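You operate a simulated robot arm through the tools that you are given. There is no shell and no other tool. Be economical: measure what you need, move in short steps, check, and stop when the job is done.

The job below is to be done with a simulated two-armed robot. You get a single attempt, and the scene is never put back.

TASK
Measure the check plate with the damp meter and set the damp knob to its reading.
Fine: hold the meter still to switch it on and off, and put it back. Set down upright: damp meter.

It is judged by the outcome, as a careful person would: the job done as asked, and still so three seconds after it is handed in. It fails if anything else is knocked over, pushed out of place, dropped, spilled or broken.

THE ROBOT
Two 7-joint arms with two-finger parallel grippers on one trunk, on a base that drives. Base frame: it is fixed to the floor where the robot stands at the start and does not move with it; the origin is under the middle of the robot, x ahead of it, y to its left, z up; the surface under the hand at the start is at about z = 800. Units: mm, rad, N and s.
The left shoulder is at the start at [50, 209, 1196], the right one opposite. With the tool pointing down near the work surface each hand reaches from about 100 to 900 mm from the robot's upright axis, wherever it stands, measured 20 degrees to its own side. Places, roughly: check plate [600, -100, 800]; meter key [500, 0, 900]; scanner trim knob [700, 600, 1000]. Payload 4.4 kg a hand.
Tool frame (each hand has its own): the origin (TCP) lies between the finger pads and is the grasp point; the fingertips stand 23 mm ahead of it; z points along the fingers, y is the line along which they close. The gripper opens to 94 mm. The fingers are 38 mm wide and 10 mm thick; the gripper's body (54 by 96 mm) begins 39 mm behind the TCP.
Orientation is told as [roll, pitch, yaw] about the base's x, y, z axes, in that order, counted from this pose: with the fingers straight down and closing along the base's y, the tool's x points along the base's -x, its y along +y and its z along -z.

THE INTERFACE
- The arms move only by the tool nudge_tool. It takes "left_increments", "right_increments" or both (then of equal length, played together; a hand with none holds still); each is a list of rows, each a list of 7 numbers: the shift along the tool's x, y, z in units of 20 mm (1.0 is 20 mm), then the turn, a rotation vector about the tool's x, y, z in units of 8 degrees (1.0 is 8 degrees), then the finger opening in mm, from 0 to 94. In form: [[tx, ty, tz, rx, ry, rz, hand], ...]. A call has 1 to 12 rows; each row shifts and turns the commanded pose from where the row before left it, along the tool's axes as they then stand. A call with a number of a shift or a turn outside -1 to 1 is refused whole. A row lasts 0.2 s, in which the tool goes at most 50 mm and 0.15 rad; a call with a longer step from one row to the next is refused whole, and so is a gripper value outside its range. Where a pose cannot be reached the arm comes as near as it can. A force on the tool above 40 N (or 10 N above the force at the start of the call, whichever is more), or a blocked arm, ends the call early, and 0.2 s more pass. The fingers move at their own pace (about 108 mm/s each) and stop on an object; they squeeze with about 21 N. The grip force told is the motor's: it shows also when the fingers shut on nothing. Time passes only in rows, and 0.2 s behind the last, so rows that do not move let the fingers close. The reply holds the time, the measured pose of the TCP, the force on the tool along the base axes, the opening and the grip force, in the units named above and with some noise, with the torque about the TCP (base axes, N m) and any sound that the robot's microphone picked up.
- Cameras (640 x 400 px; columns grow to the right, rows downward): "scene" is now at [150.5, 33.6, 1366.2]; the picture's right is [0.36, -0.93, 0.00], its down [-0.55, -0.21, -0.81] and it looks along [0.76, 0.29, -0.59] (base axes); focal length 214 px, centre (320, 200). "left" rides on the left gripper at [86, -16, -74] in its tool frame; the picture's right is [0.18, 0.98, 0.00], its down [-0.58, 0.11, -0.81] and it looks along [-0.79, 0.15, 0.59] (tool axes); focal length 243 px, centre (320, 200). "right" rides on the right gripper at [87, 16, -75] in its tool frame; the picture's right is [-0.18, 0.98, 0.00], its down [-0.58, -0.11, -0.81] and it looks along [-0.79, -0.15, 0.59] (tool axes); focal length 243 px, centre (320, 200). There is no depth. A picture from a camera that has moved, and an enlarged one, comes with that camera's place and axes in the base frame and with its lens.
- get_image(camera): a new picture of that camera. The clock stands still meanwhile.
- lift_body(by): slides the trunk up (or, below 0, down) by that many mm; the arms and the scene camera ride with it, the base frame stays. It gives what a move gives, with no picture.
- drive_base(legs): drives the robot by 1 to 6 legs, each [ahead, left, turn to the left] in mm, mm and rad, along the robot's own axes; the way and the turn of a leg run together, so that a leg with both is an arc; at most 1500 mm and 3.142 rad a leg. The arms and the cameras ride along, it lands a little off, and it stops where it bumps. It gives what a move gives.
- pan_tilt(pan, tilt): turns the head with the scene camera to pan (to the left, within 1.396 rad either way) and tilt (down, from -0.506 to 1.204), counted from straight ahead of the robot. It gives what a move gives.
- close_up(camera, box): a new picture of the part [left, top, right, bottom] of that camera's present view, enlarged. The clock stands still meanwhile.
- hand_in(): hands the job in; it is judged then, once.

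Work in short steps. Places have to be worked out from the pictures, the camera data and where the tool is seen: move nearer, look again, correct. Check each grasp and each placing, and mend what went wrong. You have 120 turns and 92 pictures in all, those below and enlarged ones among them. Open the grippers and draw the arms clear of the work before you hand the job in, unless the task says otherwise; then end with one line.

The tools are called after "Emit:" as a command line: name --argument value ..., lists and objects as JSON in quotes. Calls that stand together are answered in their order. nudge_tool: Moves the arms, as the interface text tells. Its arguments: {"type":"object","properties":{"left_increments":{"type":"array","items":{"type":"array","items":{"type":"number"}}},"right_increments":{"type":"array","items":{"type":"array","items":{"type":"number"}}}},"required":[]} The other tools are called the same way: lift_body (by) slides the trunk up or down; drive_base (legs) drives the base; pan_tilt (pan, tilt) turns the head that bears the scene camera; get_image (camera) takes a picture; close_up (camera, box) takes an enlarged picture of a part of a camera's view; hand_in () hands the job in.

At the start:

```text
time_s: 0.0
left_position: [530.7, 458.6, 1270.1]
left_tcp_rot: [0.0, 0.001, -0.001]
left_force: [0.0, -0.5, 0.9]
left_moment: [-0.02, 0.03, 0.03]
left_opening: 93.9
left_grasp_force: 0.1
right_position: [617.9, -129.6, 1167.2]
right_tcp_rot: [0.0, 0.001, -0.001]
right_force: [0.6, 0.3, 0.0]
right_moment: [0.02, 0.02, -0.02]
right_opening: 93.8
right_grasp_force: 0.0
trunk travel left (down, up): [-275.0, 288.0]
robot x, y, heading: [1.7, 0.3, -0.0]
head pan, tilt: [0.37, 0.625]
```

scene: 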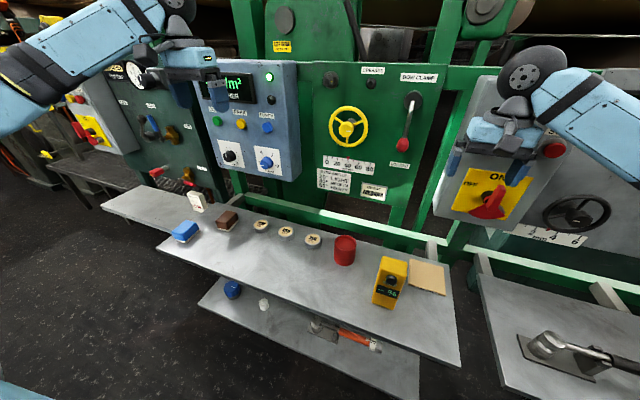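
right: 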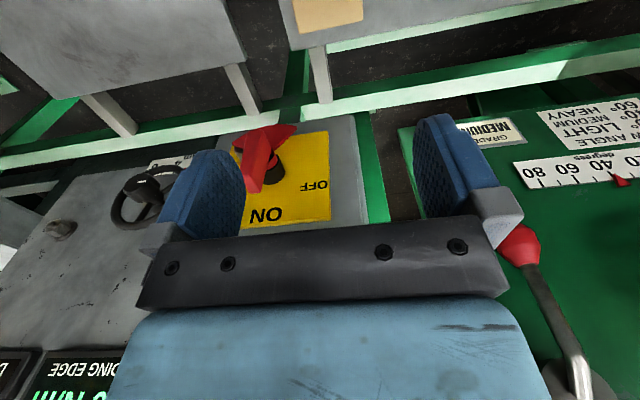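
left: 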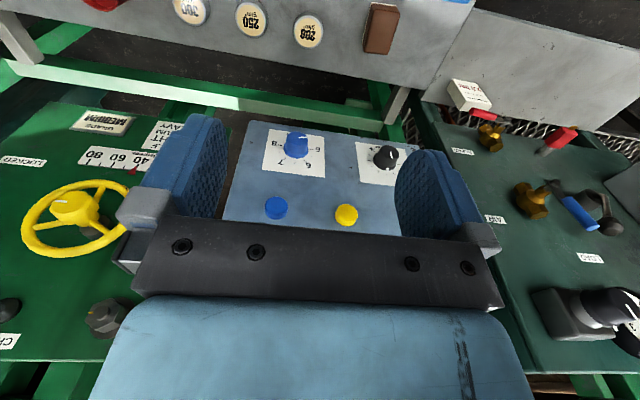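

I start by looking closely at the meter, the check plate and the knob panel.

Emit:
close_up --camera "scene" --box '[340, 230, 460, 320]'

Emit:
close_up --camera "scene" --box '[180, 60, 310, 190]'

Emit:
close_up --camera "left" --box '[220, 110, 420, 240]'

```text
4.44 times, centred on (400, 275) of scene
camera zoom: at [150.5, 33.6, 1366.2], right [0.36, -0.93, 0.0], down [-0.55, -0.21, -0.81], along [0.76, 0.29, -0.59], focal length 953 px, centre (-36, -133)
```

zoom: 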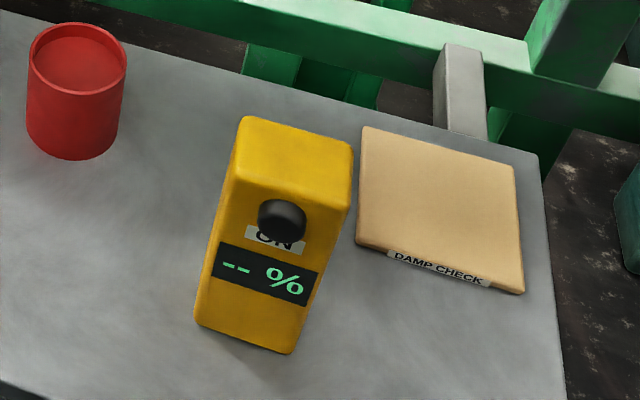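

```text
3.08 times, centred on (245, 125) of scene
camera zoom: at [150.5, 33.6, 1366.2], right [0.36, -0.93, 0.0], down [-0.55, -0.21, -0.81], along [0.76, 0.29, -0.59], focal length 660 px, centre (551, 431)
```

zoom: 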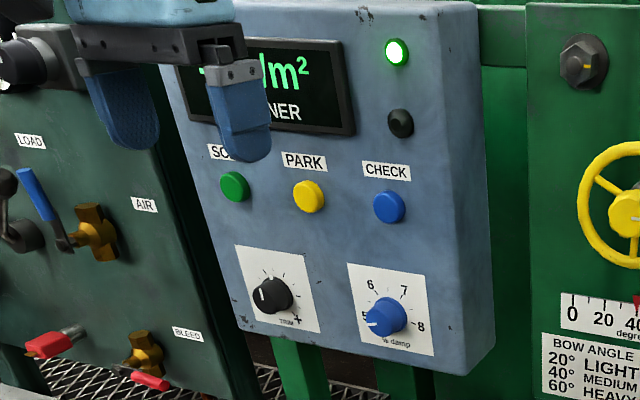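

```text
3.08 times, centred on (320, 175) of left
camera zoom: at [444.1, 441.2, 1342.6], right [-0.18, 0.98, 0.0], down [0.58, 0.11, 0.81], along [0.79, 0.15, -0.59], focal length 746 px, centre (320, 277)
```

zoom: 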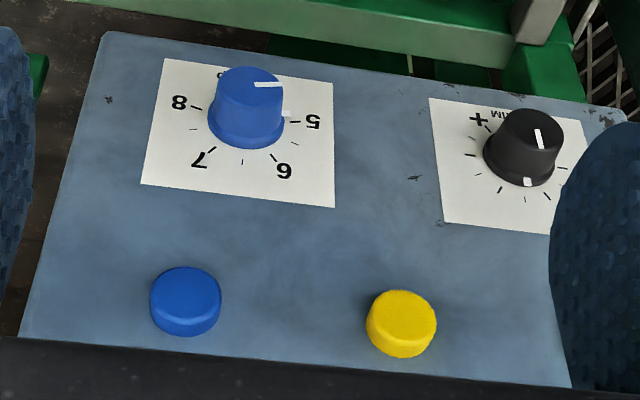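

The meter stands at about x 488–532, y −44…12, top near z 940. I bring the right hand back and over so its camera sees the meter's face.

Emit:
nudge_tool --right_increments '[[1, 0.57, 0.43, 0, 0, 0, 93], [1, 0.57, 0.43, 0, 0, 0, 93], [1, 0.57, 0.43, 0, 0, 0, 93], [1, 0.57, 0.43, 0, 0, 0, 93], [1, 0.57, 0.43, 0, 0, 0, 93], [1, 0.57, 0.43, 0, 0, 0, 93], [1, 0.57, 0.43, 0, 0, 0, 93], [1, 0.57, 0.43, 0, 0, 0, 93], [1, 0.57, 0.43, 0, 0, 0, 93], [1, 0.57, 0.43, 0, 0, 0, 93]]'

Emit:
get_image --camera "right"

```text
time_s: 2.2
left_position: [530.1, 460.1, 1270.5]
left_tcp_rot: [0.001, -0.001, -0.001]
left_force: [-0.6, 0.4, 0.1]
left_moment: [-0.02, -0.01, 0.03]
left_opening: 94.0
left_grasp_force: 0.1
right_position: [419.0, -15.2, 1079.1]
right_tcp_rot: [0.001, 0.0, 0.001]
right_force: [-0.2, -0.1, -0.3]
right_moment: [0.0, 0.0, -0.03]
right_opening: 92.8
right_grasp_force: 0.0
trunk travel left (down, up): [-275.0, 288.0]
robot x, y, heading: [0.0, 0.5, -0.001]
head pan, tilt: [0.37, 0.625]
```

```text
85 pictures are left
camera right: at [332.2, 0.5, 1153.4], right [0.18, 0.98, 0.0], down [0.58, -0.11, 0.81], along [0.79, -0.15, -0.59], focal length 243 px, centre (320, 200)
```

right: 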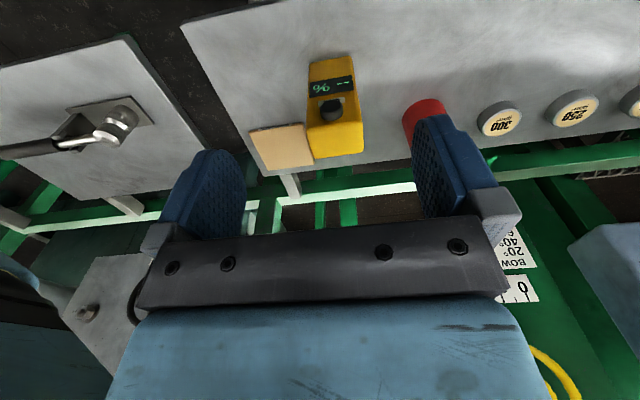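

The hand camera sees the meter, upside down. I enlarge it.

Emit:
close_up --camera "right" --box '[280, 40, 390, 170]'

```text
3.08 times, centred on (335, 105) of right
camera zoom: at [332.2, 0.5, 1153.4], right [0.18, 0.98, 0.0], down [0.58, -0.11, 0.81], along [0.79, -0.15, -0.59], focal length 746 px, centre (274, 492)
```

zoom: 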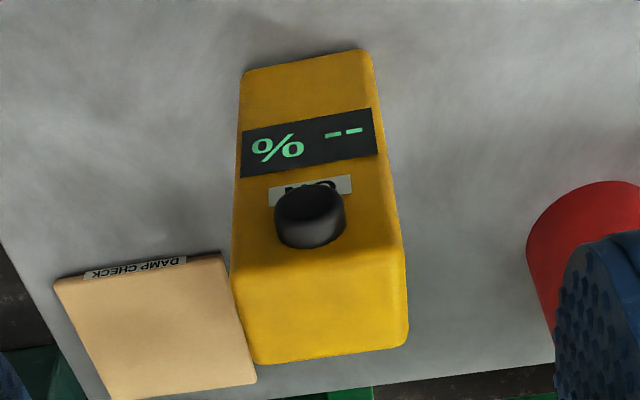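

Both views agree: the meter is centred at (509, −15), 57 wide in y, 44 deep, top z≈943; the key is on the near face at z≈925. The right hand goes over it and down to about z 917, fingers open, without closing yet; the head turns to watch.

Emit:
nudge_tool --right_increments '[[-0.9, 0, 0, 0, 0, 0, 93], [-0.9, 0, 0, 0, 0, 0, 93], [-0.9, 0, 0, 0, 0, 0, 93], [-0.9, 0, 0, 0, 0, 0, 93], [-0.9, 0, 0, 0, 0, 0, 93], [0, 0, 1, 0, 0, 0, 93], [0, 0, 1, 0, 0, 0, 93], [0, 0, 1, 0, 0, 0, 93], [0, 0, 1, 0, 0, 0, 93], [0, 0, 1, 0, 0, 0, 93]]'

Emit:
pan_tilt --pan 0.0 --tilt 0.8

Emit:
get_image --camera "scene"

Emit:
get_image --camera "right"

```text
time_s: 4.4
left_position: [530.6, 459.5, 1270.1]
left_tcp_rot: [0.0, 0.001, 0.0]
left_force: [0.0, 0.8, 1.0]
left_moment: [-0.02, 0.01, 0.0]
left_opening: 94.1
left_grasp_force: 0.0
right_position: [509.1, -16.2, 980.0]
right_tcp_rot: [0.0, 0.001, -0.001]
right_force: [-0.1, 1.1, -0.3]
right_moment: [-0.01, -0.01, -0.01]
right_opening: 93.2
right_grasp_force: 0.0
trunk travel left (down, up): [-275.0, 288.0]
robot x, y, heading: [-2.3, 2.3, -0.004]
head pan, tilt: [0.37, 0.625]
```

```text
time_s: 5.2
left_position: [529.2, 459.6, 1270.0]
left_tcp_rot: [0.0, 0.0, 0.0]
left_force: [0.3, 0.6, -0.9]
left_moment: [-0.02, 0.01, 0.0]
left_opening: 93.9
left_grasp_force: 0.0
right_position: [508.6, -17.0, 980.2]
right_tcp_rot: [-0.001, 0.001, -0.002]
right_force: [-0.5, 0.7, -0.9]
right_moment: [-0.02, 0.04, -0.01]
right_opening: 92.7
right_grasp_force: 0.0
trunk travel left (down, up): [-275.0, 288.0]
robot x, y, heading: [0.2, 0.8, -0.002]
head pan, tilt: [0.0, 0.799]
```

```text
83 pictures are left
camera scene: at [149.5, 2.0, 1351.6], right [0.0, -1.0, 0.0], down [-0.72, 0.0, -0.7], along [0.7, 0.0, -0.72], focal length 214 px, centre (320, 200)
```

scene: 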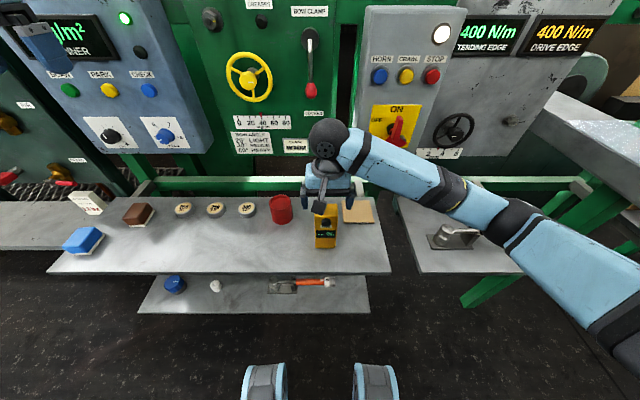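

```text
82 pictures are left
camera right: at [422.8, -0.2, 1053.8], right [0.18, 0.98, 0.0], down [0.58, -0.11, 0.81], along [0.79, -0.15, -0.59], focal length 243 px, centre (320, 200)
```

right: 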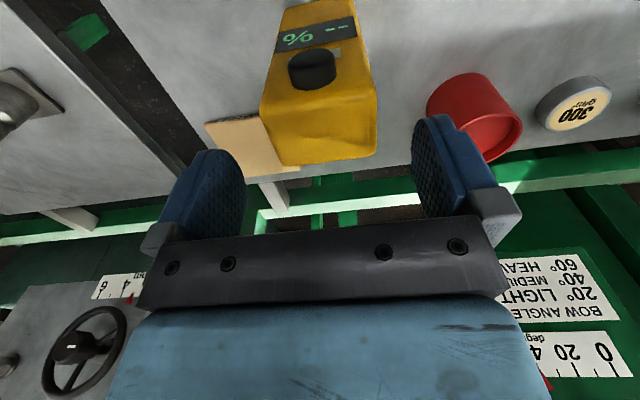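

The meter's top spans y −44.6…13.6, centred on the hand. Down 62 mm, then close.

Emit:
nudge_tool --right_increments '[[0, 0, 1, 0, 0, 0, 93], [0, 0, 1, 0, 0, 0, 93], [0, 0, 1, 0, 0, 0, 93], [0, 0, 0.1, 0, 0, 0, 93], [0, 0, 0, 0, 0, 0, 56], [0, 0, 0, 0, 0, 0, 50], [0, 0, 0, 0, 0, 0, 50]]'

Emit:
get_image --camera "scene"

Emit:
get_image --camera "right"

```text
time_s: 6.8
left_position: [530.6, 459.4, 1269.1]
left_tcp_rot: [0.0, 0.0, 0.001]
left_force: [0.2, -0.6, -0.1]
left_moment: [-0.02, -0.04, 0.02]
left_opening: 94.1
left_grasp_force: 0.1
right_position: [508.4, -16.6, 917.4]
right_tcp_rot: [0.0, 0.0, 0.001]
right_force: [1.5, 1.5, 1.7]
right_moment: [0.05, -0.17, 0.04]
right_opening: 59.7
right_grasp_force: 20.9
trunk travel left (down, up): [-275.0, 288.0]
robot x, y, heading: [-0.1, -4.5, 0.0]
head pan, tilt: [0.0, 0.799]
```

```text
81 pictures are left
camera scene: at [149.4, 2.1, 1351.6], right [0.0, -1.0, 0.0], down [-0.72, 0.0, -0.7], along [0.7, 0.0, -0.72], focal length 214 px, centre (320, 200)
```

scene: 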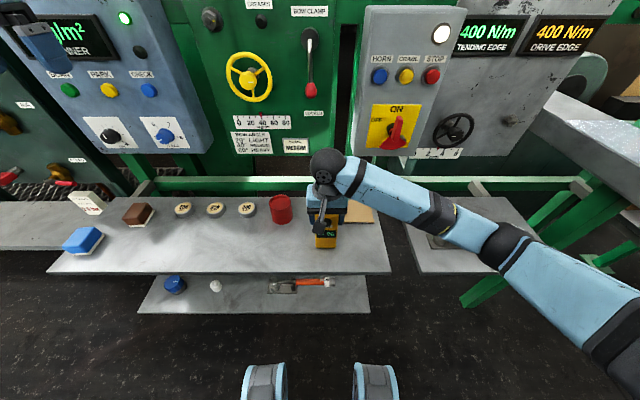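

```text
80 pictures are left
camera right: at [422.7, -0.3, 991.8], right [0.18, 0.98, 0.0], down [0.58, -0.11, 0.81], along [0.79, -0.15, -0.59], focal length 243 px, centre (320, 200)
```

right: 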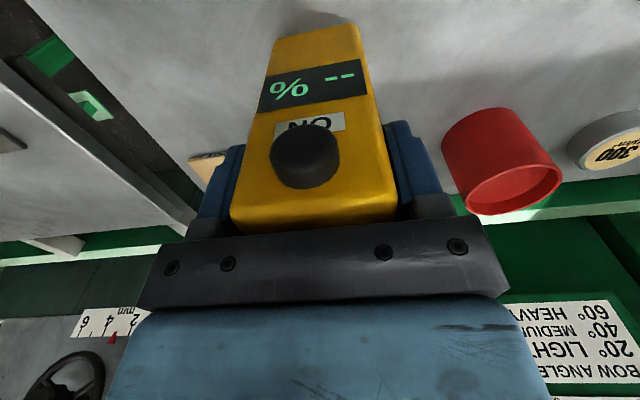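

The meter is held (59.7 mm, 21 N) and the key axis sits near y −16, z 927. Now I bring the left hand back and down, clear of the panels, with fingers closing.

Emit:
nudge_tool --left_increments '[[1, -1, 0.7, 0, 0, 0, 60], [1, -1, 0.7, 0, 0, 0, 30], [1, -1, 0.7, 0, 0, 0, 0], [1, -1, 0.7, 0, 0, 0, 0], [1, -1, 0.7, 0, 0, 0, 0], [1, -1, 0.7, 0, 0, 0, 0], [1, -1, 0.7, 0, 0, 0, 0], [1, -1, 0.7, 0, 0, 0, 0], [1, -1, 0.7, 0, 0, 0, 0], [1, -1, 0.7, 0, 0, 0, 0]]'

Emit:
nudge_tool --left_increments '[[0, 0, 0, 0, -1, 0, 0], [0, 0, 0, 0, -1, 0, 0], [0, 0, 0, 0, -1, 0, 0], [0, 0, 0, 0, -1, 0, 0], [0, 0, 0, 0, -1, 0, 0], [0, 0, 0, 0, -1, 0, 0], [0, 0, 0, 0, -1, 0, 0], [0, 0, 0, 0, -1, 0, 0], [0, 0, 0, 0, -1, 0, 0], [0, 0, 0, 0, -1, 0, 0], [0, 0, 0, 0, -1, 0, 0], [0, 0, 0, 0, -0.25, 0, 0]]'

```text
time_s: 9.1
left_position: [329.9, 259.1, 1130.2]
left_tcp_rot: [0.001, 0.0, -0.001]
left_force: [-0.5, -0.2, 0.2]
left_moment: [0.03, 0.0, 0.0]
left_opening: 0.0
left_grasp_force: 21.2
right_position: [508.7, -16.5, 919.4]
right_tcp_rot: [0.0, 0.001, 0.001]
right_force: [0.1, 1.2, 2.2]
right_moment: [-0.06, -0.12, 0.09]
right_opening: 59.8
right_grasp_force: 21.3
trunk travel left (down, up): [-275.0, 288.0]
robot x, y, heading: [-4.4, -2.3, -0.004]
head pan, tilt: [0.0, 0.799]
```

```text
time_s: 11.7
left_position: [500.5, 235.7, 1182.0]
left_tcp_rot: [3.073, -1.57, -3.074]
left_force: [0.8, -0.5, 0.4]
left_moment: [-0.01, 0.01, 0.01]
left_opening: 0.0
left_grasp_force: 20.7
left hand out of reach, approached as far as the arm can: row 1, 2, 3, 4, 5, 6, 7, 8, 9, 10
right_position: [507.9, -17.4, 917.3]
right_tcp_rot: [-0.001, 0.001, -0.003]
right_force: [-0.2, 1.0, 2.1]
right_moment: [-0.03, -0.05, 0.01]
right_opening: 60.1
right_grasp_force: 21.0
trunk travel left (down, up): [-275.0, 288.0]
robot x, y, heading: [1.1, -2.1, 0.005]
head pan, tilt: [0.0, 0.799]
```

Fingers-forward is out of reach that near the body; the arm drifted to (500, 236, 1182) but holds the orientation. I go down and back to see how near to the robot it reaches at key height.

Emit:
nudge_tool --left_increments '[[1, -0.5, -0.3, 0, 0, 0, 0], [1, -0.5, -0.3, 0, 0, 0, 0], [1, -0.5, -0.3, 0, 0, 0, 0], [1, -0.5, -0.3, 0, 0, 0, 0], [1, -0.5, -0.3, 0, 0, 0, 0], [1, -0.5, -0.3, 0, 0, 0, 0], [1, -0.5, -0.3, 0, 0, 0, 0], [1, -0.5, -0.3, 0, 0, 0, 0], [1, -0.5, -0.3, 0, 0, 0, 0], [1, -0.5, -0.3, 0, 0, 0, 0], [1, -0.5, -0.3, 0, 0, 0, 0], [1, -0.5, -0.3, 0, 0, 0, 0]]'

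```text
time_s: 14.2
left_position: [436.6, 125.8, 950.4]
left_tcp_rot: [2.852, -1.546, -2.839]
left_force: [-0.8, 0.7, -0.1]
left_moment: [0.0, -0.01, -0.04]
left_opening: 0.0
left_grasp_force: 21.4
left hand out of reach, approached as far as the arm can: row 1
right_position: [509.4, -17.1, 919.2]
right_tcp_rot: [-0.002, 0.002, -0.001]
right_force: [-1.7, -1.8, 2.7]
right_moment: [-0.02, 0.03, 0.02]
right_opening: 60.0
right_grasp_force: 21.1
trunk travel left (down, up): [-275.0, 288.0]
robot x, y, heading: [1.9, 0.9, 0.001]
head pan, tilt: [0.0, 0.799]
```

It reaches (437, 126, 950) well. I back up to x≈392, down to ~930 and sideways to y≈60, then look.

Emit:
nudge_tool --left_increments '[[0.5, 0, -1, 0, 0, 0, 0], [0.5, 0, -1, 0, 0, 0, 0], [0, -1, -0.2, 0, 0, 0, 0], [0, -1, 0, 0, 0, 0, 0], [0, -1, 0, 0, 0, 0, 0], [0, 0, 0, 0, 0, 0, 0]]'

Emit:
get_image --camera "scene"

Emit:
get_image --camera "left"

```text
time_s: 14.9
left_position: [427.7, 201.1, 928.8]
left_tcp_rot: [2.209, -1.469, -2.033]
left_force: [0.0, 0.0, -0.4]
left_moment: [-0.01, 0.0, -0.02]
left_opening: 0.0
left_grasp_force: 21.0
right_position: [509.4, -17.1, 918.4]
right_tcp_rot: [-0.001, 0.001, -0.003]
right_force: [-1.9, 0.3, 3.2]
right_moment: [0.07, 0.17, 0.01]
right_opening: 60.0
right_grasp_force: 21.2
trunk travel left (down, up): [-275.0, 288.0]
robot x, y, heading: [-0.7, -2.9, 0.002]
head pan, tilt: [0.0, 0.799]
stopped in row 3 (left hand): the arm was blocked; the commanded pose is now the measured one
```

```text
79 pictures are left
camera scene: at [149.5, 1.8, 1351.6], right [0.0, -1.0, 0.0], down [-0.72, 0.0, -0.7], along [0.7, 0.0, -0.72], focal length 214 px, centre (320, 200)
```

scene: 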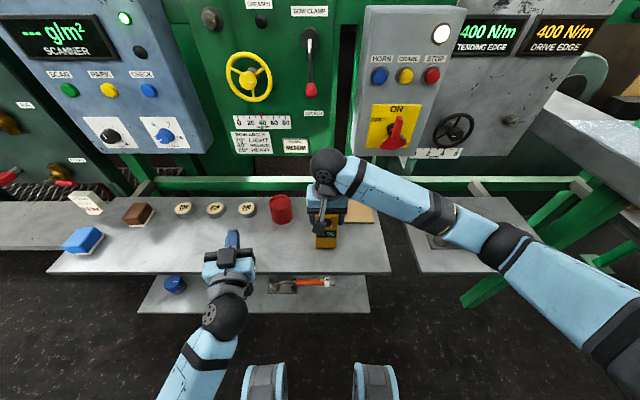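

```text
78 pictures are left
camera left: at [362.1, 178.5, 835.9], right [-0.17, 0.98, -0.1], down [-0.84, -0.09, 0.54], along [0.52, 0.18, 0.84], focal length 243 px, centre (320, 200)
```

left: 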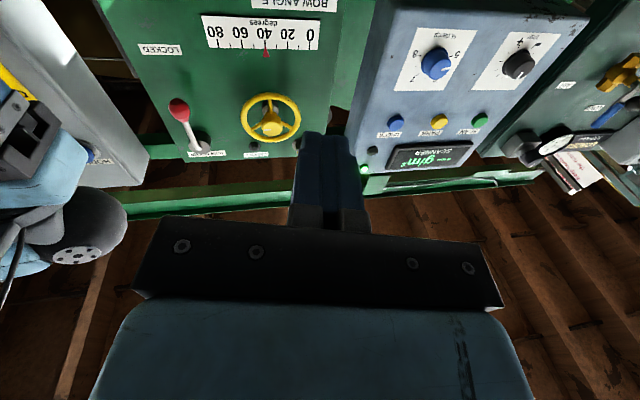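

The left arm runs into its limits this close in. I release the meter, raise the right hand, and drive the robot back so both hands have room.

Emit:
nudge_tool --right_increments '[[0, 0, 0, 0, 0, 0, 70], [0, 0, 0, 0, 0, 0, 93], [0, 0, 0, 0, 0, 0, 93], [0, 0, -1, 0, 0, 0, 93], [0, 0, -1, 0, 0, 0, 93], [0, 0, -1, 0, 0, 0, 93], [0, 0, -1, 0, 0, 0, 93], [0, 0, -1, 0, 0, 0, 93]]'

Emit:
drive_base --legs '[[-190, 0, 0]]'

Emit:
get_image --camera "scene"

```text
time_s: 16.7
left_position: [428.4, 200.8, 930.6]
left_tcp_rot: [2.215, -1.47, -2.038]
left_force: [-0.4, 0.2, -0.1]
left_moment: [0.03, 0.01, -0.02]
left_opening: 0.0
left_grasp_force: 21.2
right_position: [508.4, -16.6, 1018.0]
right_tcp_rot: [-0.001, 0.0, -0.001]
right_force: [-0.7, -0.2, -0.2]
right_moment: [0.03, 0.01, 0.01]
right_opening: 93.0
right_grasp_force: 0.1
trunk travel left (down, up): [-275.0, 288.0]
robot x, y, heading: [-1.2, -0.6, 0.001]
head pan, tilt: [0.0, 0.799]
```

```text
time_s: 18.3
left_position: [238.9, 203.0, 929.7]
left_tcp_rot: [2.221, -1.468, -2.04]
left_force: [-0.1, 0.7, 0.9]
left_moment: [0.02, 0.01, 0.01]
left_opening: 0.2
left_grasp_force: 21.3
right_position: [318.6, -16.8, 1018.7]
right_tcp_rot: [0.0, 0.0, 0.001]
right_force: [-0.1, 1.1, 0.1]
right_moment: [0.03, -0.04, -0.02]
right_opening: 93.0
right_grasp_force: 0.0
trunk travel left (down, up): [-275.0, 288.0]
robot x, y, heading: [-189.4, 0.5, 0.002]
head pan, tilt: [0.0, 0.799]
```

```text
77 pictures are left
camera scene: at [-41.0, 1.9, 1351.7], right [0.0, -1.0, 0.0], down [-0.72, 0.0, -0.7], along [0.7, 0.0, -0.72], focal length 214 px, centre (320, 200)
```

scene: 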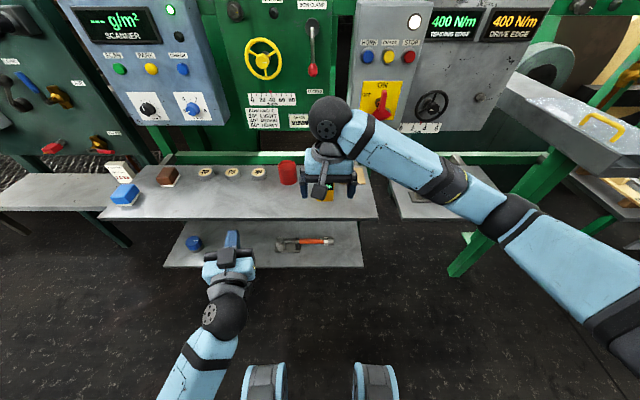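

The base is back 190 mm. The right hand goes forward to above the meter again; check with its camera.

Emit:
nudge_tool --right_increments '[[-1, 0, 0, 0, 0, 0, 93], [-1, 0, 0, 0, 0, 0, 93], [-1, 0, 0, 0, 0, 0, 93], [-1, 0, 0, 0, 0, 0, 93], [-1, 0, 0, 0, 0, 0, 93], [-1, 0, 0, 0, 0, 0, 93], [-1, 0, 0, 0, 0, 0, 93], [-1, 0, 0, 0, 0, 0, 93], [-1, 0, 0, 0, 0, 0, 93], [-0.5, 0, 0.5, 0, 0, 0, 93], [0, 0, 1, 0, 0, 0, 93]]'

Emit:
get_image --camera "right"

```text
time_s: 20.7
left_position: [238.9, 202.0, 929.8]
left_tcp_rot: [2.211, -1.469, -2.032]
left_force: [-0.4, 0.1, 0.3]
left_moment: [0.01, -0.04, 0.02]
left_opening: 0.0
left_grasp_force: 20.8
right_position: [509.7, -17.6, 986.8]
right_tcp_rot: [-0.001, 0.002, 0.0]
right_force: [-0.5, 0.4, -1.3]
right_moment: [0.03, -0.02, -0.01]
right_opening: 93.0
right_grasp_force: 0.0
trunk travel left (down, up): [-275.0, 288.0]
robot x, y, heading: [-187.8, 1.1, 0.002]
head pan, tilt: [0.0, 0.799]
```

```text
76 pictures are left
camera right: at [422.9, -0.5, 1061.5], right [0.18, 0.98, 0.0], down [0.58, -0.11, 0.81], along [0.79, -0.15, -0.59], focal length 243 px, centre (320, 200)
```

right: 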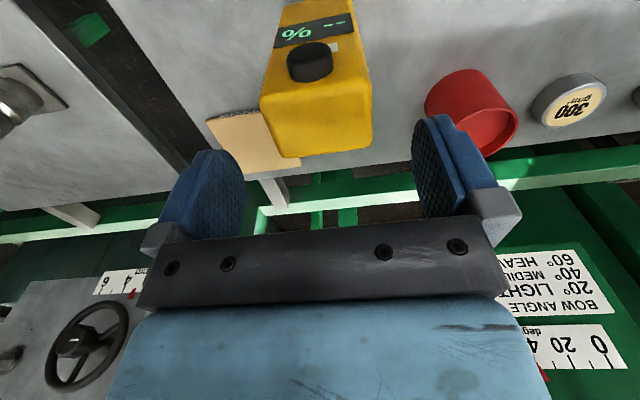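

The meter is centred at y ≈ −17, as is the hand. Down 68 mm and close.

Emit:
nudge_tool --right_increments '[[0, 0, 1, 0, 0, 0, 93], [0, 0, 1, 0, 0, 0, 93], [0, 0, 1, 0, 0, 0, 93], [0, 0, 0.4, 0, 0, 0, 93], [0, 0, 0, 0, 0, 0, 58], [0, 0, 0, 0, 0, 0, 50], [0, 0, 0, 0, 0, 0, 50]]'

Emit:
nudge_tool --left_increments '[[0, 0, 1, 0, 0, 0, 0]]'

```text
time_s: 22.3
left_position: [239.5, 202.0, 929.0]
left_tcp_rot: [2.215, -1.47, -2.033]
left_force: [-1.3, 0.2, 0.2]
left_moment: [0.03, 0.0, 0.0]
left_opening: 0.1
left_grasp_force: 21.0
right_position: [509.3, -16.8, 919.6]
right_tcp_rot: [0.0, 0.0, 0.0]
right_force: [-0.5, 0.5, 0.5]
right_moment: [0.08, 0.05, -0.02]
right_opening: 60.1
right_grasp_force: 21.5
trunk travel left (down, up): [-275.0, 288.0]
robot x, y, heading: [-190.1, -0.2, 0.0]
head pan, tilt: [0.0, 0.799]
```

```text
time_s: 22.7
left_position: [258.7, 204.3, 930.6]
left_tcp_rot: [2.212, -1.47, -2.03]
left_force: [0.5, 0.4, -0.7]
left_moment: [-0.03, 0.0, -0.01]
left_opening: 0.0
left_grasp_force: 20.6
right_position: [509.1, -17.6, 920.7]
right_tcp_rot: [0.001, 0.001, 0.001]
right_force: [-0.2, -0.7, 0.3]
right_moment: [-0.01, 0.0, -0.01]
right_opening: 59.7
right_grasp_force: 21.1
trunk travel left (down, up): [-275.0, 288.0]
robot x, y, heading: [-188.7, -0.6, -0.002]
head pan, tilt: [0.0, 0.799]
```

The right grip is firm. I straighten the left hand's orientation and move it forward to x≈410.

Emit:
nudge_tool --left_increments '[[0, 0, 0, 0.65, 0.2, -0.31, 0], [0, 0, 0, 0.65, 0.2, -0.31, 0], [0, 0, 1, 0, 0, 0, 0], [0, 0, 1, 0, 0, 0, 0], [0, 0, 1, 0, 0, 0, 0], [0, 0, 1, 0, 0, 0, 0], [0, 0, 1, 0, 0, 0, 0], [0, 0, 1, 0, 0, 0, 0], [0, 0, 1, 0, 0, 0, 0]]'

Emit:
get_image --camera "left"

```text
time_s: 24.7
left_position: [399.1, 210.5, 930.0]
left_tcp_rot: [1.342, -1.556, -1.341]
left_force: [0.0, 0.8, -0.3]
left_moment: [-0.01, -0.03, -0.06]
left_opening: 0.0
left_grasp_force: 20.9
right_position: [508.1, -16.6, 921.2]
right_tcp_rot: [0.0, 0.001, 0.0]
right_force: [-0.2, 0.5, -4.0]
right_moment: [0.01, -0.02, 0.0]
right_opening: 59.9
right_grasp_force: 20.9
trunk travel left (down, up): [-275.0, 288.0]
robot x, y, heading: [-188.8, -1.2, 0.007]
head pan, tilt: [0.0, 0.799]
```

```text
75 pictures are left
camera left: at [323.9, 193.2, 841.3], right [0.0, 0.99, -0.17], down [-0.8, 0.1, 0.59], along [0.59, 0.14, 0.79], focal length 243 px, centre (320, 200)
```

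left: 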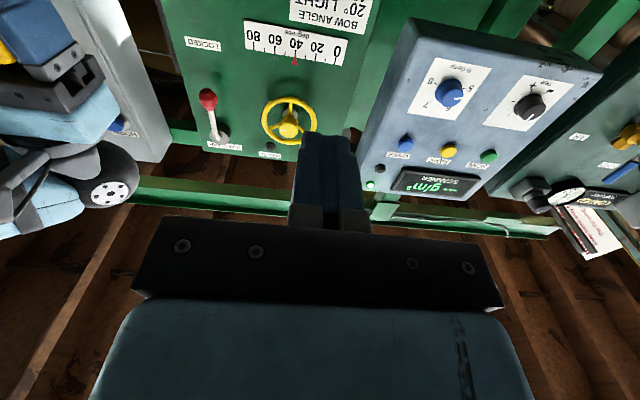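

Orientation is straight now. Move sideways to y≈−16 in front of the key.

Emit:
nudge_tool --left_increments '[[0, -0.945, 0.03, 0, 0, 0, 0], [0, -0.945, 0.03, 0, 0, 0, 0], [0, -0.945, 0.03, 0, 0, 0, 0], [0, -0.945, 0.03, 0, 0, 0, 0], [0, -0.945, 0.03, 0, 0, 0, 0], [0, -0.945, 0.03, 0, 0, 0, 0], [0, -0.945, 0.03, 0, 0, 0, 0], [0, -0.945, 0.03, 0, 0, 0, 0], [0, -0.945, 0.03, 0, 0, 0, 0], [0, -0.945, 0.03, 0, 0, 0, 0], [0, -0.945, 0.03, 0, 0, 0, 0], [0, -0.945, 0.03, 0, 0, 0, 0]]'

Emit:
get_image --camera "right"

Emit:
get_image --camera "left"

Emit:
get_image --camera "scene"

```text
time_s: 25.4
left_position: [403.3, 206.6, 921.0]
left_tcp_rot: [1.655, -1.398, -1.65]
left_force: [-0.1, -0.7, -0.5]
left_moment: [-0.03, 0.0, -0.02]
left_opening: 0.0
left_grasp_force: 21.5
right_position: [508.9, -18.0, 919.5]
right_tcp_rot: [0.0, -0.001, 0.0]
right_force: [1.6, -0.5, 2.8]
right_moment: [-0.08, 0.02, -0.01]
right_opening: 60.2
right_grasp_force: 21.0
trunk travel left (down, up): [-275.0, 288.0]
robot x, y, heading: [-192.6, -3.3, 0.005]
head pan, tilt: [0.0, 0.799]
stopped in row 3 (left hand): the arm was blocked; the commanded pose is now the measured one
```

```text
74 pictures are left
camera right: at [422.9, -0.6, 993.2], right [0.18, 0.98, 0.0], down [0.58, -0.11, 0.81], along [0.79, -0.15, -0.59], focal length 243 px, centre (320, 200)
```

right: 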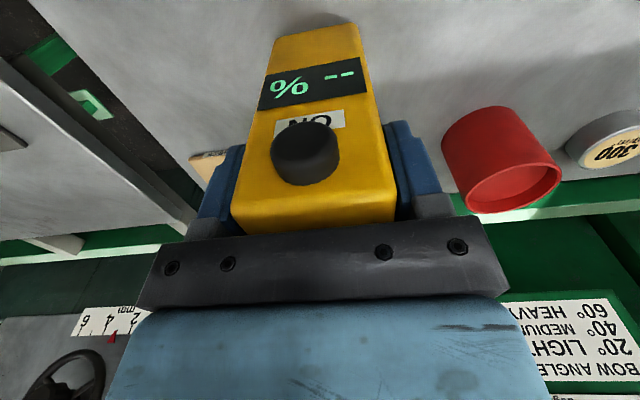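

```text
73 pictures are left
camera left: at [329.3, 203.2, 829.7], right [0.0, 1.0, -0.01], down [-0.81, 0.01, 0.58], along [0.58, 0.01, 0.81], focal length 243 px, centre (320, 200)
```

left: 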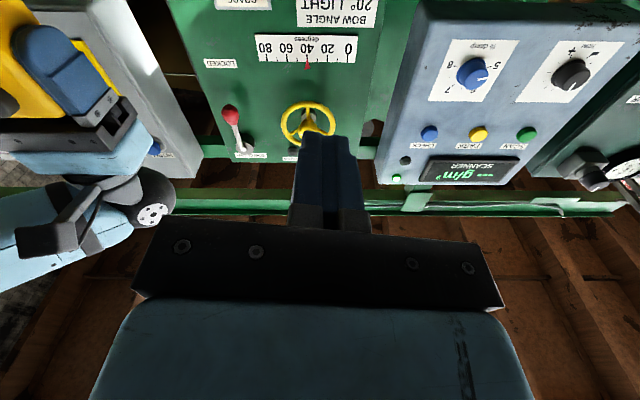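

```text
72 pictures are left
camera scene: at [-40.7, 1.9, 1350.4], right [0.0, -1.0, 0.0], down [-0.72, 0.0, -0.7], along [0.7, 0.0, -0.72], focal length 214 px, centre (320, 200)
```

scene: 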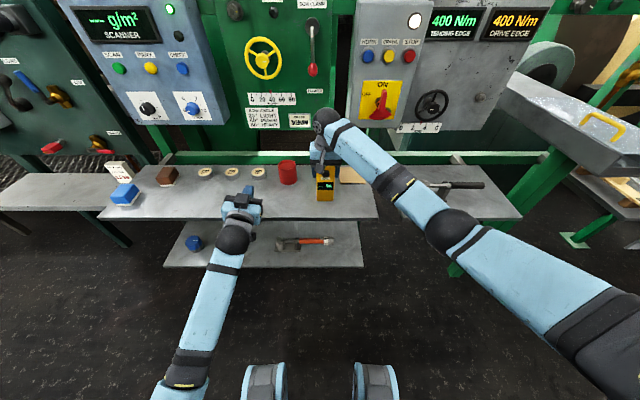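

The left arm is blocked sideways when pointing straight ahead with its elbow tucked. I try letting it point inward by ~25°, which is more natural for it.

Emit:
nudge_tool --left_increments '[[0, 0, 0, 0.8, -0.3, 0, 0], [0, 0, 0, 0.8, -0.3, 0, 0], [0, 0, 0, 0.8, -0.3, 0, 0], [0, 0, 0, 0.8, -0.3, 0, 0]]'

Emit:
nudge_tool --left_increments '[[0, -1, -0.4, 0, 0, 0, 0], [0, -1, -0.4, 0, 0, 0, 0], [0, -1, -0.4, 0, 0, 0, 0], [0, -1, -0.4, 0, 0, 0, 0]]'

```text
time_s: 26.4
left_position: [402.9, 205.2, 919.9]
left_tcp_rot: [2.04, -1.351, -2.502]
left_force: [0.2, -0.3, -0.1]
left_moment: [0.02, 0.0, -0.03]
left_opening: 0.0
left_grasp_force: 20.5
right_position: [509.9, -16.4, 919.6]
right_tcp_rot: [-0.003, 0.001, 0.0]
right_force: [2.1, 0.0, 0.1]
right_moment: [0.16, -0.23, -0.01]
right_opening: 59.8
right_grasp_force: 21.4
trunk travel left (down, up): [-275.0, 288.0]
robot x, y, heading: [-192.3, -1.1, 0.001]
head pan, tilt: [0.0, 0.799]
```

```text
time_s: 27.4
left_position: [339.7, 148.4, 901.8]
left_tcp_rot: [2.036, -1.353, -2.496]
left_force: [-0.6, -0.3, 0.0]
left_moment: [-0.01, 0.01, -0.01]
left_opening: 0.1
left_grasp_force: 20.2
right_position: [509.0, -17.4, 919.3]
right_tcp_rot: [0.0, 0.0, 0.0]
right_force: [-0.2, -0.8, -2.5]
right_moment: [0.02, -0.03, -0.01]
right_opening: 59.9
right_grasp_force: 21.1
trunk travel left (down, up): [-275.0, 288.0]
robot x, y, heading: [-190.9, 0.7, 0.003]
head pan, tilt: [0.0, 0.799]
```

That freed it: the left hand points 27° inward and slightly up. Now move it to about (400, −14, 923) in front of the key.

Emit:
nudge_tool --left_increments '[[-0.195, -0.71, 0.8, 0, 0, 0, 0], [-0.195, -0.71, 0.8, 0, 0, 0, 0], [-0.195, -0.71, 0.8, 0, 0, 0, 0], [-0.195, -0.71, 0.8, 0, 0, 0, 0], [-0.195, -0.71, 0.8, 0, 0, 0, 0], [-0.195, -0.71, 0.8, 0, 0, 0, 0], [-0.195, -0.71, 0.8, 0, 0, 0, 0], [-0.195, -0.71, 0.8, 0, 0, 0, 0]]'

Emit:
get_image --camera "right"

Emit:
get_image --camera "scene"

```text
time_s: 29.4
left_position: [393.5, 15.9, 915.1]
left_tcp_rot: [1.819, -1.304, -2.278]
left_force: [0.3, -0.2, -0.1]
left_moment: [-0.04, 0.0, -0.01]
left_opening: 0.0
left_grasp_force: 20.7
right_position: [509.4, -17.3, 933.3]
right_tcp_rot: [0.001, 0.001, 0.001]
right_force: [0.1, 0.3, -3.3]
right_moment: [-0.01, 0.0, 0.02]
right_opening: 59.7
right_grasp_force: 21.2
trunk travel left (down, up): [-275.0, 288.0]
robot x, y, heading: [-190.6, -3.4, 0.002]
head pan, tilt: [0.0, 0.799]
stopped in row 8 (left hand): the arm was blocked; the commanded pose is now the measured one
```

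```text
71 pictures are left
camera right: at [422.9, -0.3, 1007.4], right [0.18, 0.98, 0.0], down [0.58, -0.11, 0.81], along [0.79, -0.15, -0.59], focal length 243 px, centre (320, 200)
```

right: 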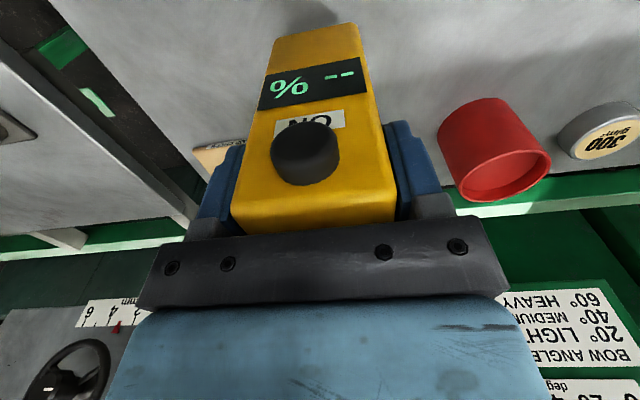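

```text
70 pictures are left
camera scene: at [-40.2, 2.1, 1365.6], right [0.0, -1.0, 0.0], down [-0.72, 0.0, -0.7], along [0.7, 0.0, -0.72], focal length 214 px, centre (320, 200)
```

scene: 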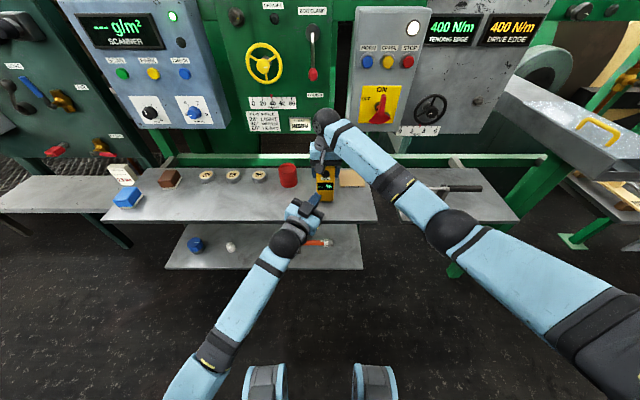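

The left arm got blocked again and the trunk seems to have been pushed up ~14 mm (right hand z 933). I back the left hand off and see if it settles.

Emit:
nudge_tool --left_increments '[[0, 0.8, -0.6, 0, 0, 0, 0], [0, 0.8, -0.6, 0, 0, 0, 0], [0, 0.8, -0.6, 0, 0, 0, 0]]'

Emit:
get_image --camera "left"

```text
time_s: 30.4
left_position: [378.9, 32.8, 969.1]
left_tcp_rot: [2.393, -1.365, -2.852]
left_force: [-0.1, -0.4, 0.5]
left_moment: [-0.02, 0.04, 0.0]
left_opening: 0.1
left_grasp_force: 21.2
right_position: [509.5, -17.1, 929.2]
right_tcp_rot: [-0.001, 0.002, -0.001]
right_force: [-0.5, -0.1, -3.0]
right_moment: [-0.02, 0.0, -0.03]
right_opening: 59.7
right_grasp_force: 21.3
trunk travel left (down, up): [-275.0, 288.0]
robot x, y, heading: [-187.9, 1.9, 0.006]
head pan, tilt: [0.0, 0.799]
stopped in row 3 (left hand): the arm was blocked; the commanded pose is now the measured one
```

```text
69 pictures are left
camera left: at [323.7, 54.7, 868.2], right [0.46, 0.89, -0.04], down [-0.78, 0.42, 0.46], along [0.43, -0.18, 0.89], focal length 243 px, centre (320, 200)
```

left: 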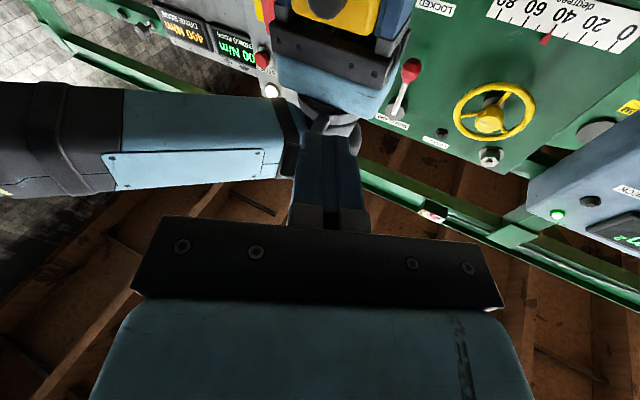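

The left tip came close to the right hand's camera. I pull the left hand straight back along its axis.

Emit:
nudge_tool --left_increments '[[0, 0, -1, 0, 0, 0, 0], [0, 0, -1, 0, 0, 0, 0], [0, 0, -1, 0, 0, 0, 0]]'

Emit:
get_image --camera "scene"

```text
time_s: 31.4
left_position: [348.8, 50.0, 1030.4]
left_tcp_rot: [2.682, -1.242, -3.133]
left_force: [-0.2, 0.1, 0.2]
left_moment: [-0.01, 0.0, -0.02]
left_opening: 0.0
left_grasp_force: 21.1
right_position: [509.4, -17.2, 923.6]
right_tcp_rot: [-0.001, 0.003, 0.001]
right_force: [-0.8, 0.7, -3.8]
right_moment: [0.01, -0.02, 0.02]
right_opening: 59.7
right_grasp_force: 21.4
trunk travel left (down, up): [-275.0, 288.0]
robot x, y, heading: [-191.0, 0.7, 0.002]
head pan, tilt: [0.0, 0.799]
stopped in row 3 (left hand): the arm was blocked; the commanded pose is now the measured one
```

```text
68 pictures are left
camera scene: at [-39.8, 2.0, 1356.1], right [0.0, -1.0, 0.0], down [-0.72, 0.0, -0.7], along [0.7, 0.0, -0.72], focal length 214 px, centre (320, 200)
```

scene: 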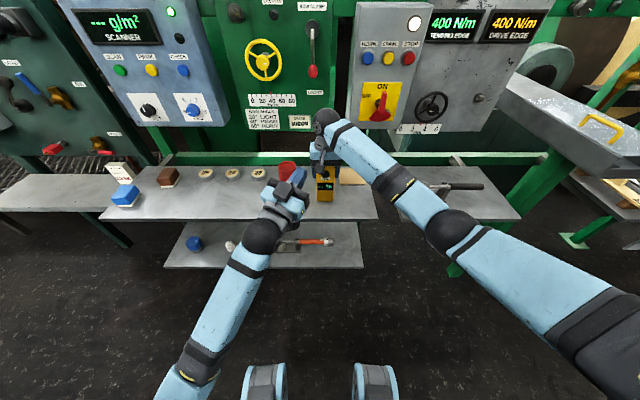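

Something under the left arm seems to push the trunk up. I look down at the left arm with the head.

Emit:
pan_tilt --pan 0.5 --tilt 1.2

Emit:
get_image --camera "scene"

```text
time_s: 32.3
left_position: [350.9, 49.2, 1030.0]
left_tcp_rot: [2.683, -1.243, -3.133]
left_force: [-0.8, 0.4, -0.5]
left_moment: [-0.03, 0.02, 0.01]
left_opening: 0.0
left_grasp_force: 21.2
right_position: [509.6, -16.8, 924.2]
right_tcp_rot: [0.001, -0.001, -0.001]
right_force: [0.3, 0.6, -3.6]
right_moment: [-0.01, 0.0, -0.01]
right_opening: 59.9
right_grasp_force: 20.4
trunk travel left (down, up): [-275.0, 288.0]
robot x, y, heading: [-187.3, 5.5, 0.001]
head pan, tilt: [0.499, 1.201]
```

```text
67 pictures are left
camera scene: at [-71.2, 28.7, 1328.3], right [0.48, -0.88, 0.0], down [-0.82, -0.45, -0.36], along [0.32, 0.17, -0.93], focal length 214 px, centre (320, 200)
```

scene: 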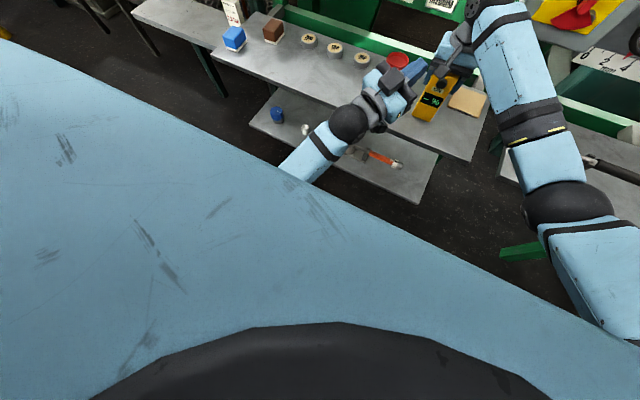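

The torso hides it: the left elbow is evidently tucked against the body. I move the left hand up and outward to free it and lower the meter gently the 5 mm it was raised.

Emit:
nudge_tool --left_increments '[[-0.7, 1, 0.5, 0, 0, 0, 0], [-0.7, 1, 0.5, 0, 0, 0, 0], [-0.7, 1, 0.5, 0, 0, 0, 0], [-0.7, 1, 0.5, 0, 0, 0, 0], [-0.7, 1, 0.5, 0, 0, 0, 0], [-0.7, 1, 0.5, 0, 0, 0, 0], [-0.7, 1, 0.5, 0, 0, 0, 0], [-0.7, 1, 0.5, 0, 0, 0, 0]]'

Emit:
pan_tilt --pan 0.0 --tilt 0.8

Emit:
get_image --camera "scene"

```text
time_s: 34.1
left_position: [451.2, 159.4, 1172.0]
left_tcp_rot: [2.676, -1.25, -3.128]
left_force: [0.5, -0.1, 0.1]
left_moment: [0.0, 0.04, -0.02]
left_opening: 0.0
left_grasp_force: 21.0
right_position: [509.9, -17.4, 918.8]
right_tcp_rot: [-0.001, 0.001, 0.0]
right_force: [-0.2, -0.4, -3.2]
right_moment: [0.0, 0.01, 0.03]
right_opening: 59.8
right_grasp_force: 20.8
trunk travel left (down, up): [-275.0, 288.0]
robot x, y, heading: [-188.5, -1.9, 0.003]
head pan, tilt: [0.499, 1.201]
```

```text
time_s: 35.0
left_position: [452.1, 157.2, 1172.2]
left_tcp_rot: [2.676, -1.252, -3.127]
left_force: [0.7, 0.1, -1.3]
left_moment: [-0.03, 0.0, 0.0]
left_opening: 0.0
left_grasp_force: 20.4
right_position: [509.5, -17.7, 919.3]
right_tcp_rot: [0.0, 0.001, 0.0]
right_force: [-1.6, 1.0, -3.1]
right_moment: [-0.02, 0.01, -0.02]
right_opening: 59.8
right_grasp_force: 21.0
trunk travel left (down, up): [-275.0, 288.0]
robot x, y, heading: [-187.6, -1.5, 0.002]
head pan, tilt: [0.0, 0.799]
```

```text
66 pictures are left
camera scene: at [-39.7, 2.0, 1351.5], right [0.0, -1.0, 0.0], down [-0.72, 0.0, -0.7], along [0.7, 0.0, -0.72], focal length 214 px, centre (320, 200)
```

scene: 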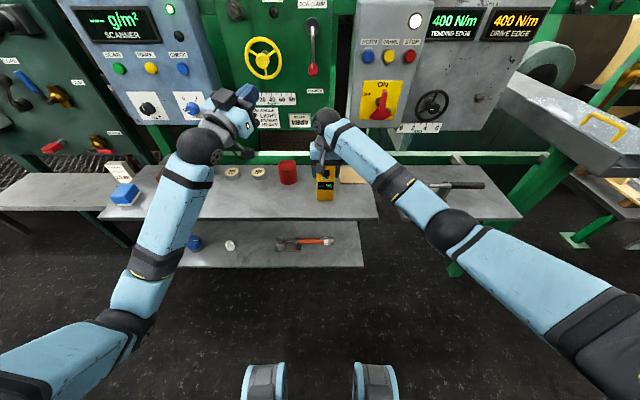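

The trunk settled and the left elbow is now out. I level the hand a bit and come down on the left of the meter with this posture.

Emit:
nudge_tool --left_increments '[[0, 0, 0, 0, 0.72, 0, 0], [0, 0, 0, 0, 0.72, 0, 0]]'

Emit:
nudge_tool --left_increments '[[0.98, -0.5, -0.23, 0, 0, 0, 0], [0.98, -0.5, -0.23, 0, 0, 0, 0], [0.98, -0.5, -0.23, 0, 0, 0, 0], [0.98, -0.5, -0.23, 0, 0, 0, 0], [0.98, -0.5, -0.23, 0, 0, 0, 0], [0.98, -0.5, -0.23, 0, 0, 0, 0], [0.98, -0.5, -0.23, 0, 0, 0, 0], [0.98, -0.5, -0.23, 0, 0, 0, 0], [0.98, -0.5, -0.23, 0, 0, 0, 0]]'

Emit:
get_image --camera "scene"

```text
time_s: 35.6
left_position: [450.9, 157.3, 1172.8]
left_tcp_rot: [2.116, -1.404, -2.552]
left_force: [-0.3, -0.2, -1.0]
left_moment: [0.01, 0.03, -0.01]
left_opening: 0.1
left_grasp_force: 20.7
right_position: [509.6, -17.2, 919.8]
right_tcp_rot: [-0.002, -0.002, -0.001]
right_force: [0.4, 0.5, -3.9]
right_moment: [0.0, -0.03, 0.03]
right_opening: 59.8
right_grasp_force: 20.6
trunk travel left (down, up): [-275.0, 288.0]
robot x, y, heading: [-187.5, 1.3, -0.001]
head pan, tilt: [0.0, 0.799]
```

```text
time_s: 37.6
left_position: [400.4, 109.1, 982.3]
left_tcp_rot: [2.126, -1.403, -2.561]
left_force: [-0.5, 0.2, -1.0]
left_moment: [0.0, 0.03, 0.02]
left_opening: 0.0
left_grasp_force: 20.9
right_position: [508.1, -16.3, 920.3]
right_tcp_rot: [0.0, -0.001, 0.0]
right_force: [-0.3, -0.5, -2.1]
right_moment: [0.0, -0.02, -0.03]
right_opening: 60.0
right_grasp_force: 21.6
trunk travel left (down, up): [-275.0, 288.0]
robot x, y, heading: [-190.1, -1.0, 0.003]
head pan, tilt: [0.0, 0.799]
```

```text
65 pictures are left
camera scene: at [-39.8, 1.9, 1351.6], right [0.0, -1.0, 0.0], down [-0.72, 0.0, -0.7], along [0.7, 0.0, -0.72], focal length 214 px, centre (320, 200)
```

scene: 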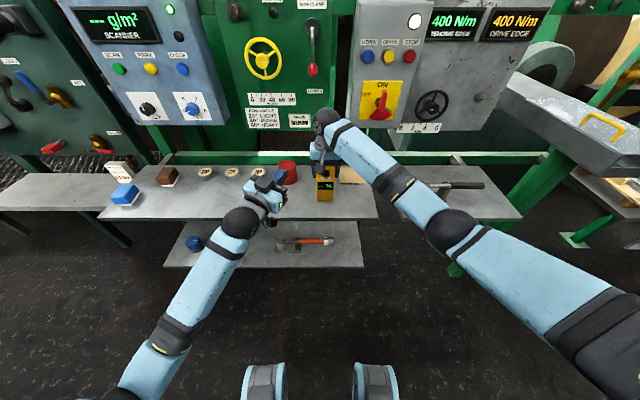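

As it comes in, the elbow tucks again, so the robot should stand further right and back. Release the meter, raise the right hand and shift the base by (−40, −140).

Emit:
nudge_tool --right_increments '[[0, 0, 0, 0, 0, 0, 70], [0, 0, 0, 0, 0, 0, 93], [0, 0, 0, 0, 0, 0, 93], [0, 0, -1, 0, 0, 0, 93], [0, 0, -1, 0, 0, 0, 93], [0, 0, -1, 0, 0, 0, 93], [0, 0, -1, 0, 0, 0, 93], [0, 0, -1, 0, 0, 0, 93]]'

Emit:
drive_base --legs '[[-40, 0, 0], [0, -140, 0]]'

Emit:
get_image --camera "scene"

```text
time_s: 39.4
left_position: [400.5, 107.7, 982.8]
left_tcp_rot: [2.125, -1.403, -2.559]
left_force: [-0.3, 0.2, -0.6]
left_moment: [-0.03, 0.0, 0.04]
left_opening: 0.0
left_grasp_force: 20.8
right_position: [508.1, -18.0, 1019.9]
right_tcp_rot: [-0.002, 0.001, -0.001]
right_force: [0.2, -0.6, 0.7]
right_moment: [0.01, 0.0, 0.01]
right_opening: 93.1
right_grasp_force: 0.1
trunk travel left (down, up): [-275.0, 288.0]
robot x, y, heading: [-189.5, 0.5, -0.002]
head pan, tilt: [0.0, 0.799]
```

```text
time_s: 41.8
left_position: [361.2, -32.9, 982.8]
left_tcp_rot: [2.121, -1.404, -2.557]
left_force: [0.3, 0.6, 0.9]
left_moment: [0.0, -0.02, -0.02]
left_opening: 0.2
left_grasp_force: 21.4
right_position: [467.8, -158.5, 1020.1]
right_tcp_rot: [0.0, 0.001, 0.002]
right_force: [-0.8, -0.2, 0.2]
right_moment: [0.02, 0.03, -0.02]
right_opening: 93.2
right_grasp_force: 0.1
trunk travel left (down, up): [-275.0, 288.0]
robot x, y, heading: [-226.6, -140.2, -0.001]
head pan, tilt: [0.0, 0.799]
```

```text
64 pictures are left
camera scene: at [-80.1, -139.2, 1351.6], right [0.0, -1.0, 0.0], down [-0.72, 0.0, -0.7], along [0.7, 0.0, -0.72], focal length 214 px, centre (320, 200)
```

scene: 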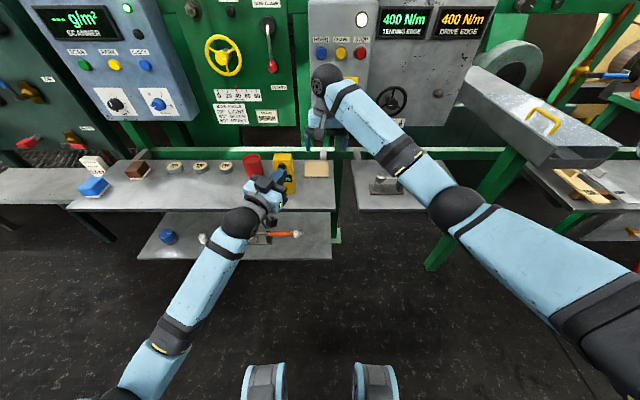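

Now the right hand returns over the meter while the left slides a little left to keep clear.

Emit:
nudge_tool --right_increments '[[-0.26, 0.89, 0, 0, 0, 0, 93], [-0.26, 0.89, 0, 0, 0, 0, 93], [-0.26, 0.89, 0, 0, 0, 0, 93], [-0.26, 0.89, 0, 0, 0, 0, 93], [-0.26, 0.89, 0, 0, 0, 0, 93], [-0.26, 0.89, 0, 0, 0, 0, 93], [-0.26, 0.89, 0, 0, 0, 0, 93], [-0.26, 0.89, 0, 0, 0, 0, 93], [0, 0, 0.8, 0, 0, 0, 93], [0, 0, 0.8, 0, 0, 0, 93]]' --left_increments '[[0.2, 0.5, -0.3, 0, 0, 0, 0], [0.2, 0.5, -0.3, 0, 0, 0, 0], [0.2, 0.5, -0.3, 0, 0, 0, 0], [0.2, 0.5, -0.3, 0, 0, 0, 0], [0.2, 0.5, -0.3, 0, 0, 0, 0], [0.2, 0.5, -0.3, 0, 0, 0, 0], [0, 0, 0, 0, 0, 0, 0], [0, 0, 0, 0, 0, 0, 0], [0, 0, 0, 0, 0, 0, 0], [0, 0, 0, 0, 0, 0, 0]]'

Emit:
get_image --camera "right"

```text
time_s: 44.0
left_position: [357.0, 39.9, 965.0]
left_tcp_rot: [2.123, -1.405, -2.558]
left_force: [0.5, 0.2, -0.1]
left_moment: [0.0, 0.0, 0.0]
left_opening: 0.0
left_grasp_force: 20.4
right_position: [509.9, -14.8, 987.1]
right_tcp_rot: [-0.002, -0.002, -0.001]
right_force: [0.0, 0.3, -0.1]
right_moment: [-0.01, 0.03, -0.03]
right_opening: 92.9
right_grasp_force: 0.1
trunk travel left (down, up): [-275.0, 288.0]
robot x, y, heading: [-229.8, -139.1, 0.003]
head pan, tilt: [0.0, 0.799]
```

```text
63 pictures are left
camera right: at [424.3, 1.2, 1060.8], right [0.18, 0.98, 0.0], down [0.58, -0.11, 0.81], along [0.79, -0.15, -0.59], focal length 243 px, centre (320, 200)
```

right: 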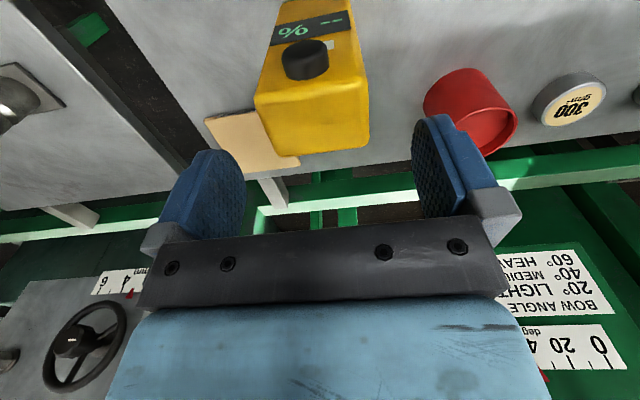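

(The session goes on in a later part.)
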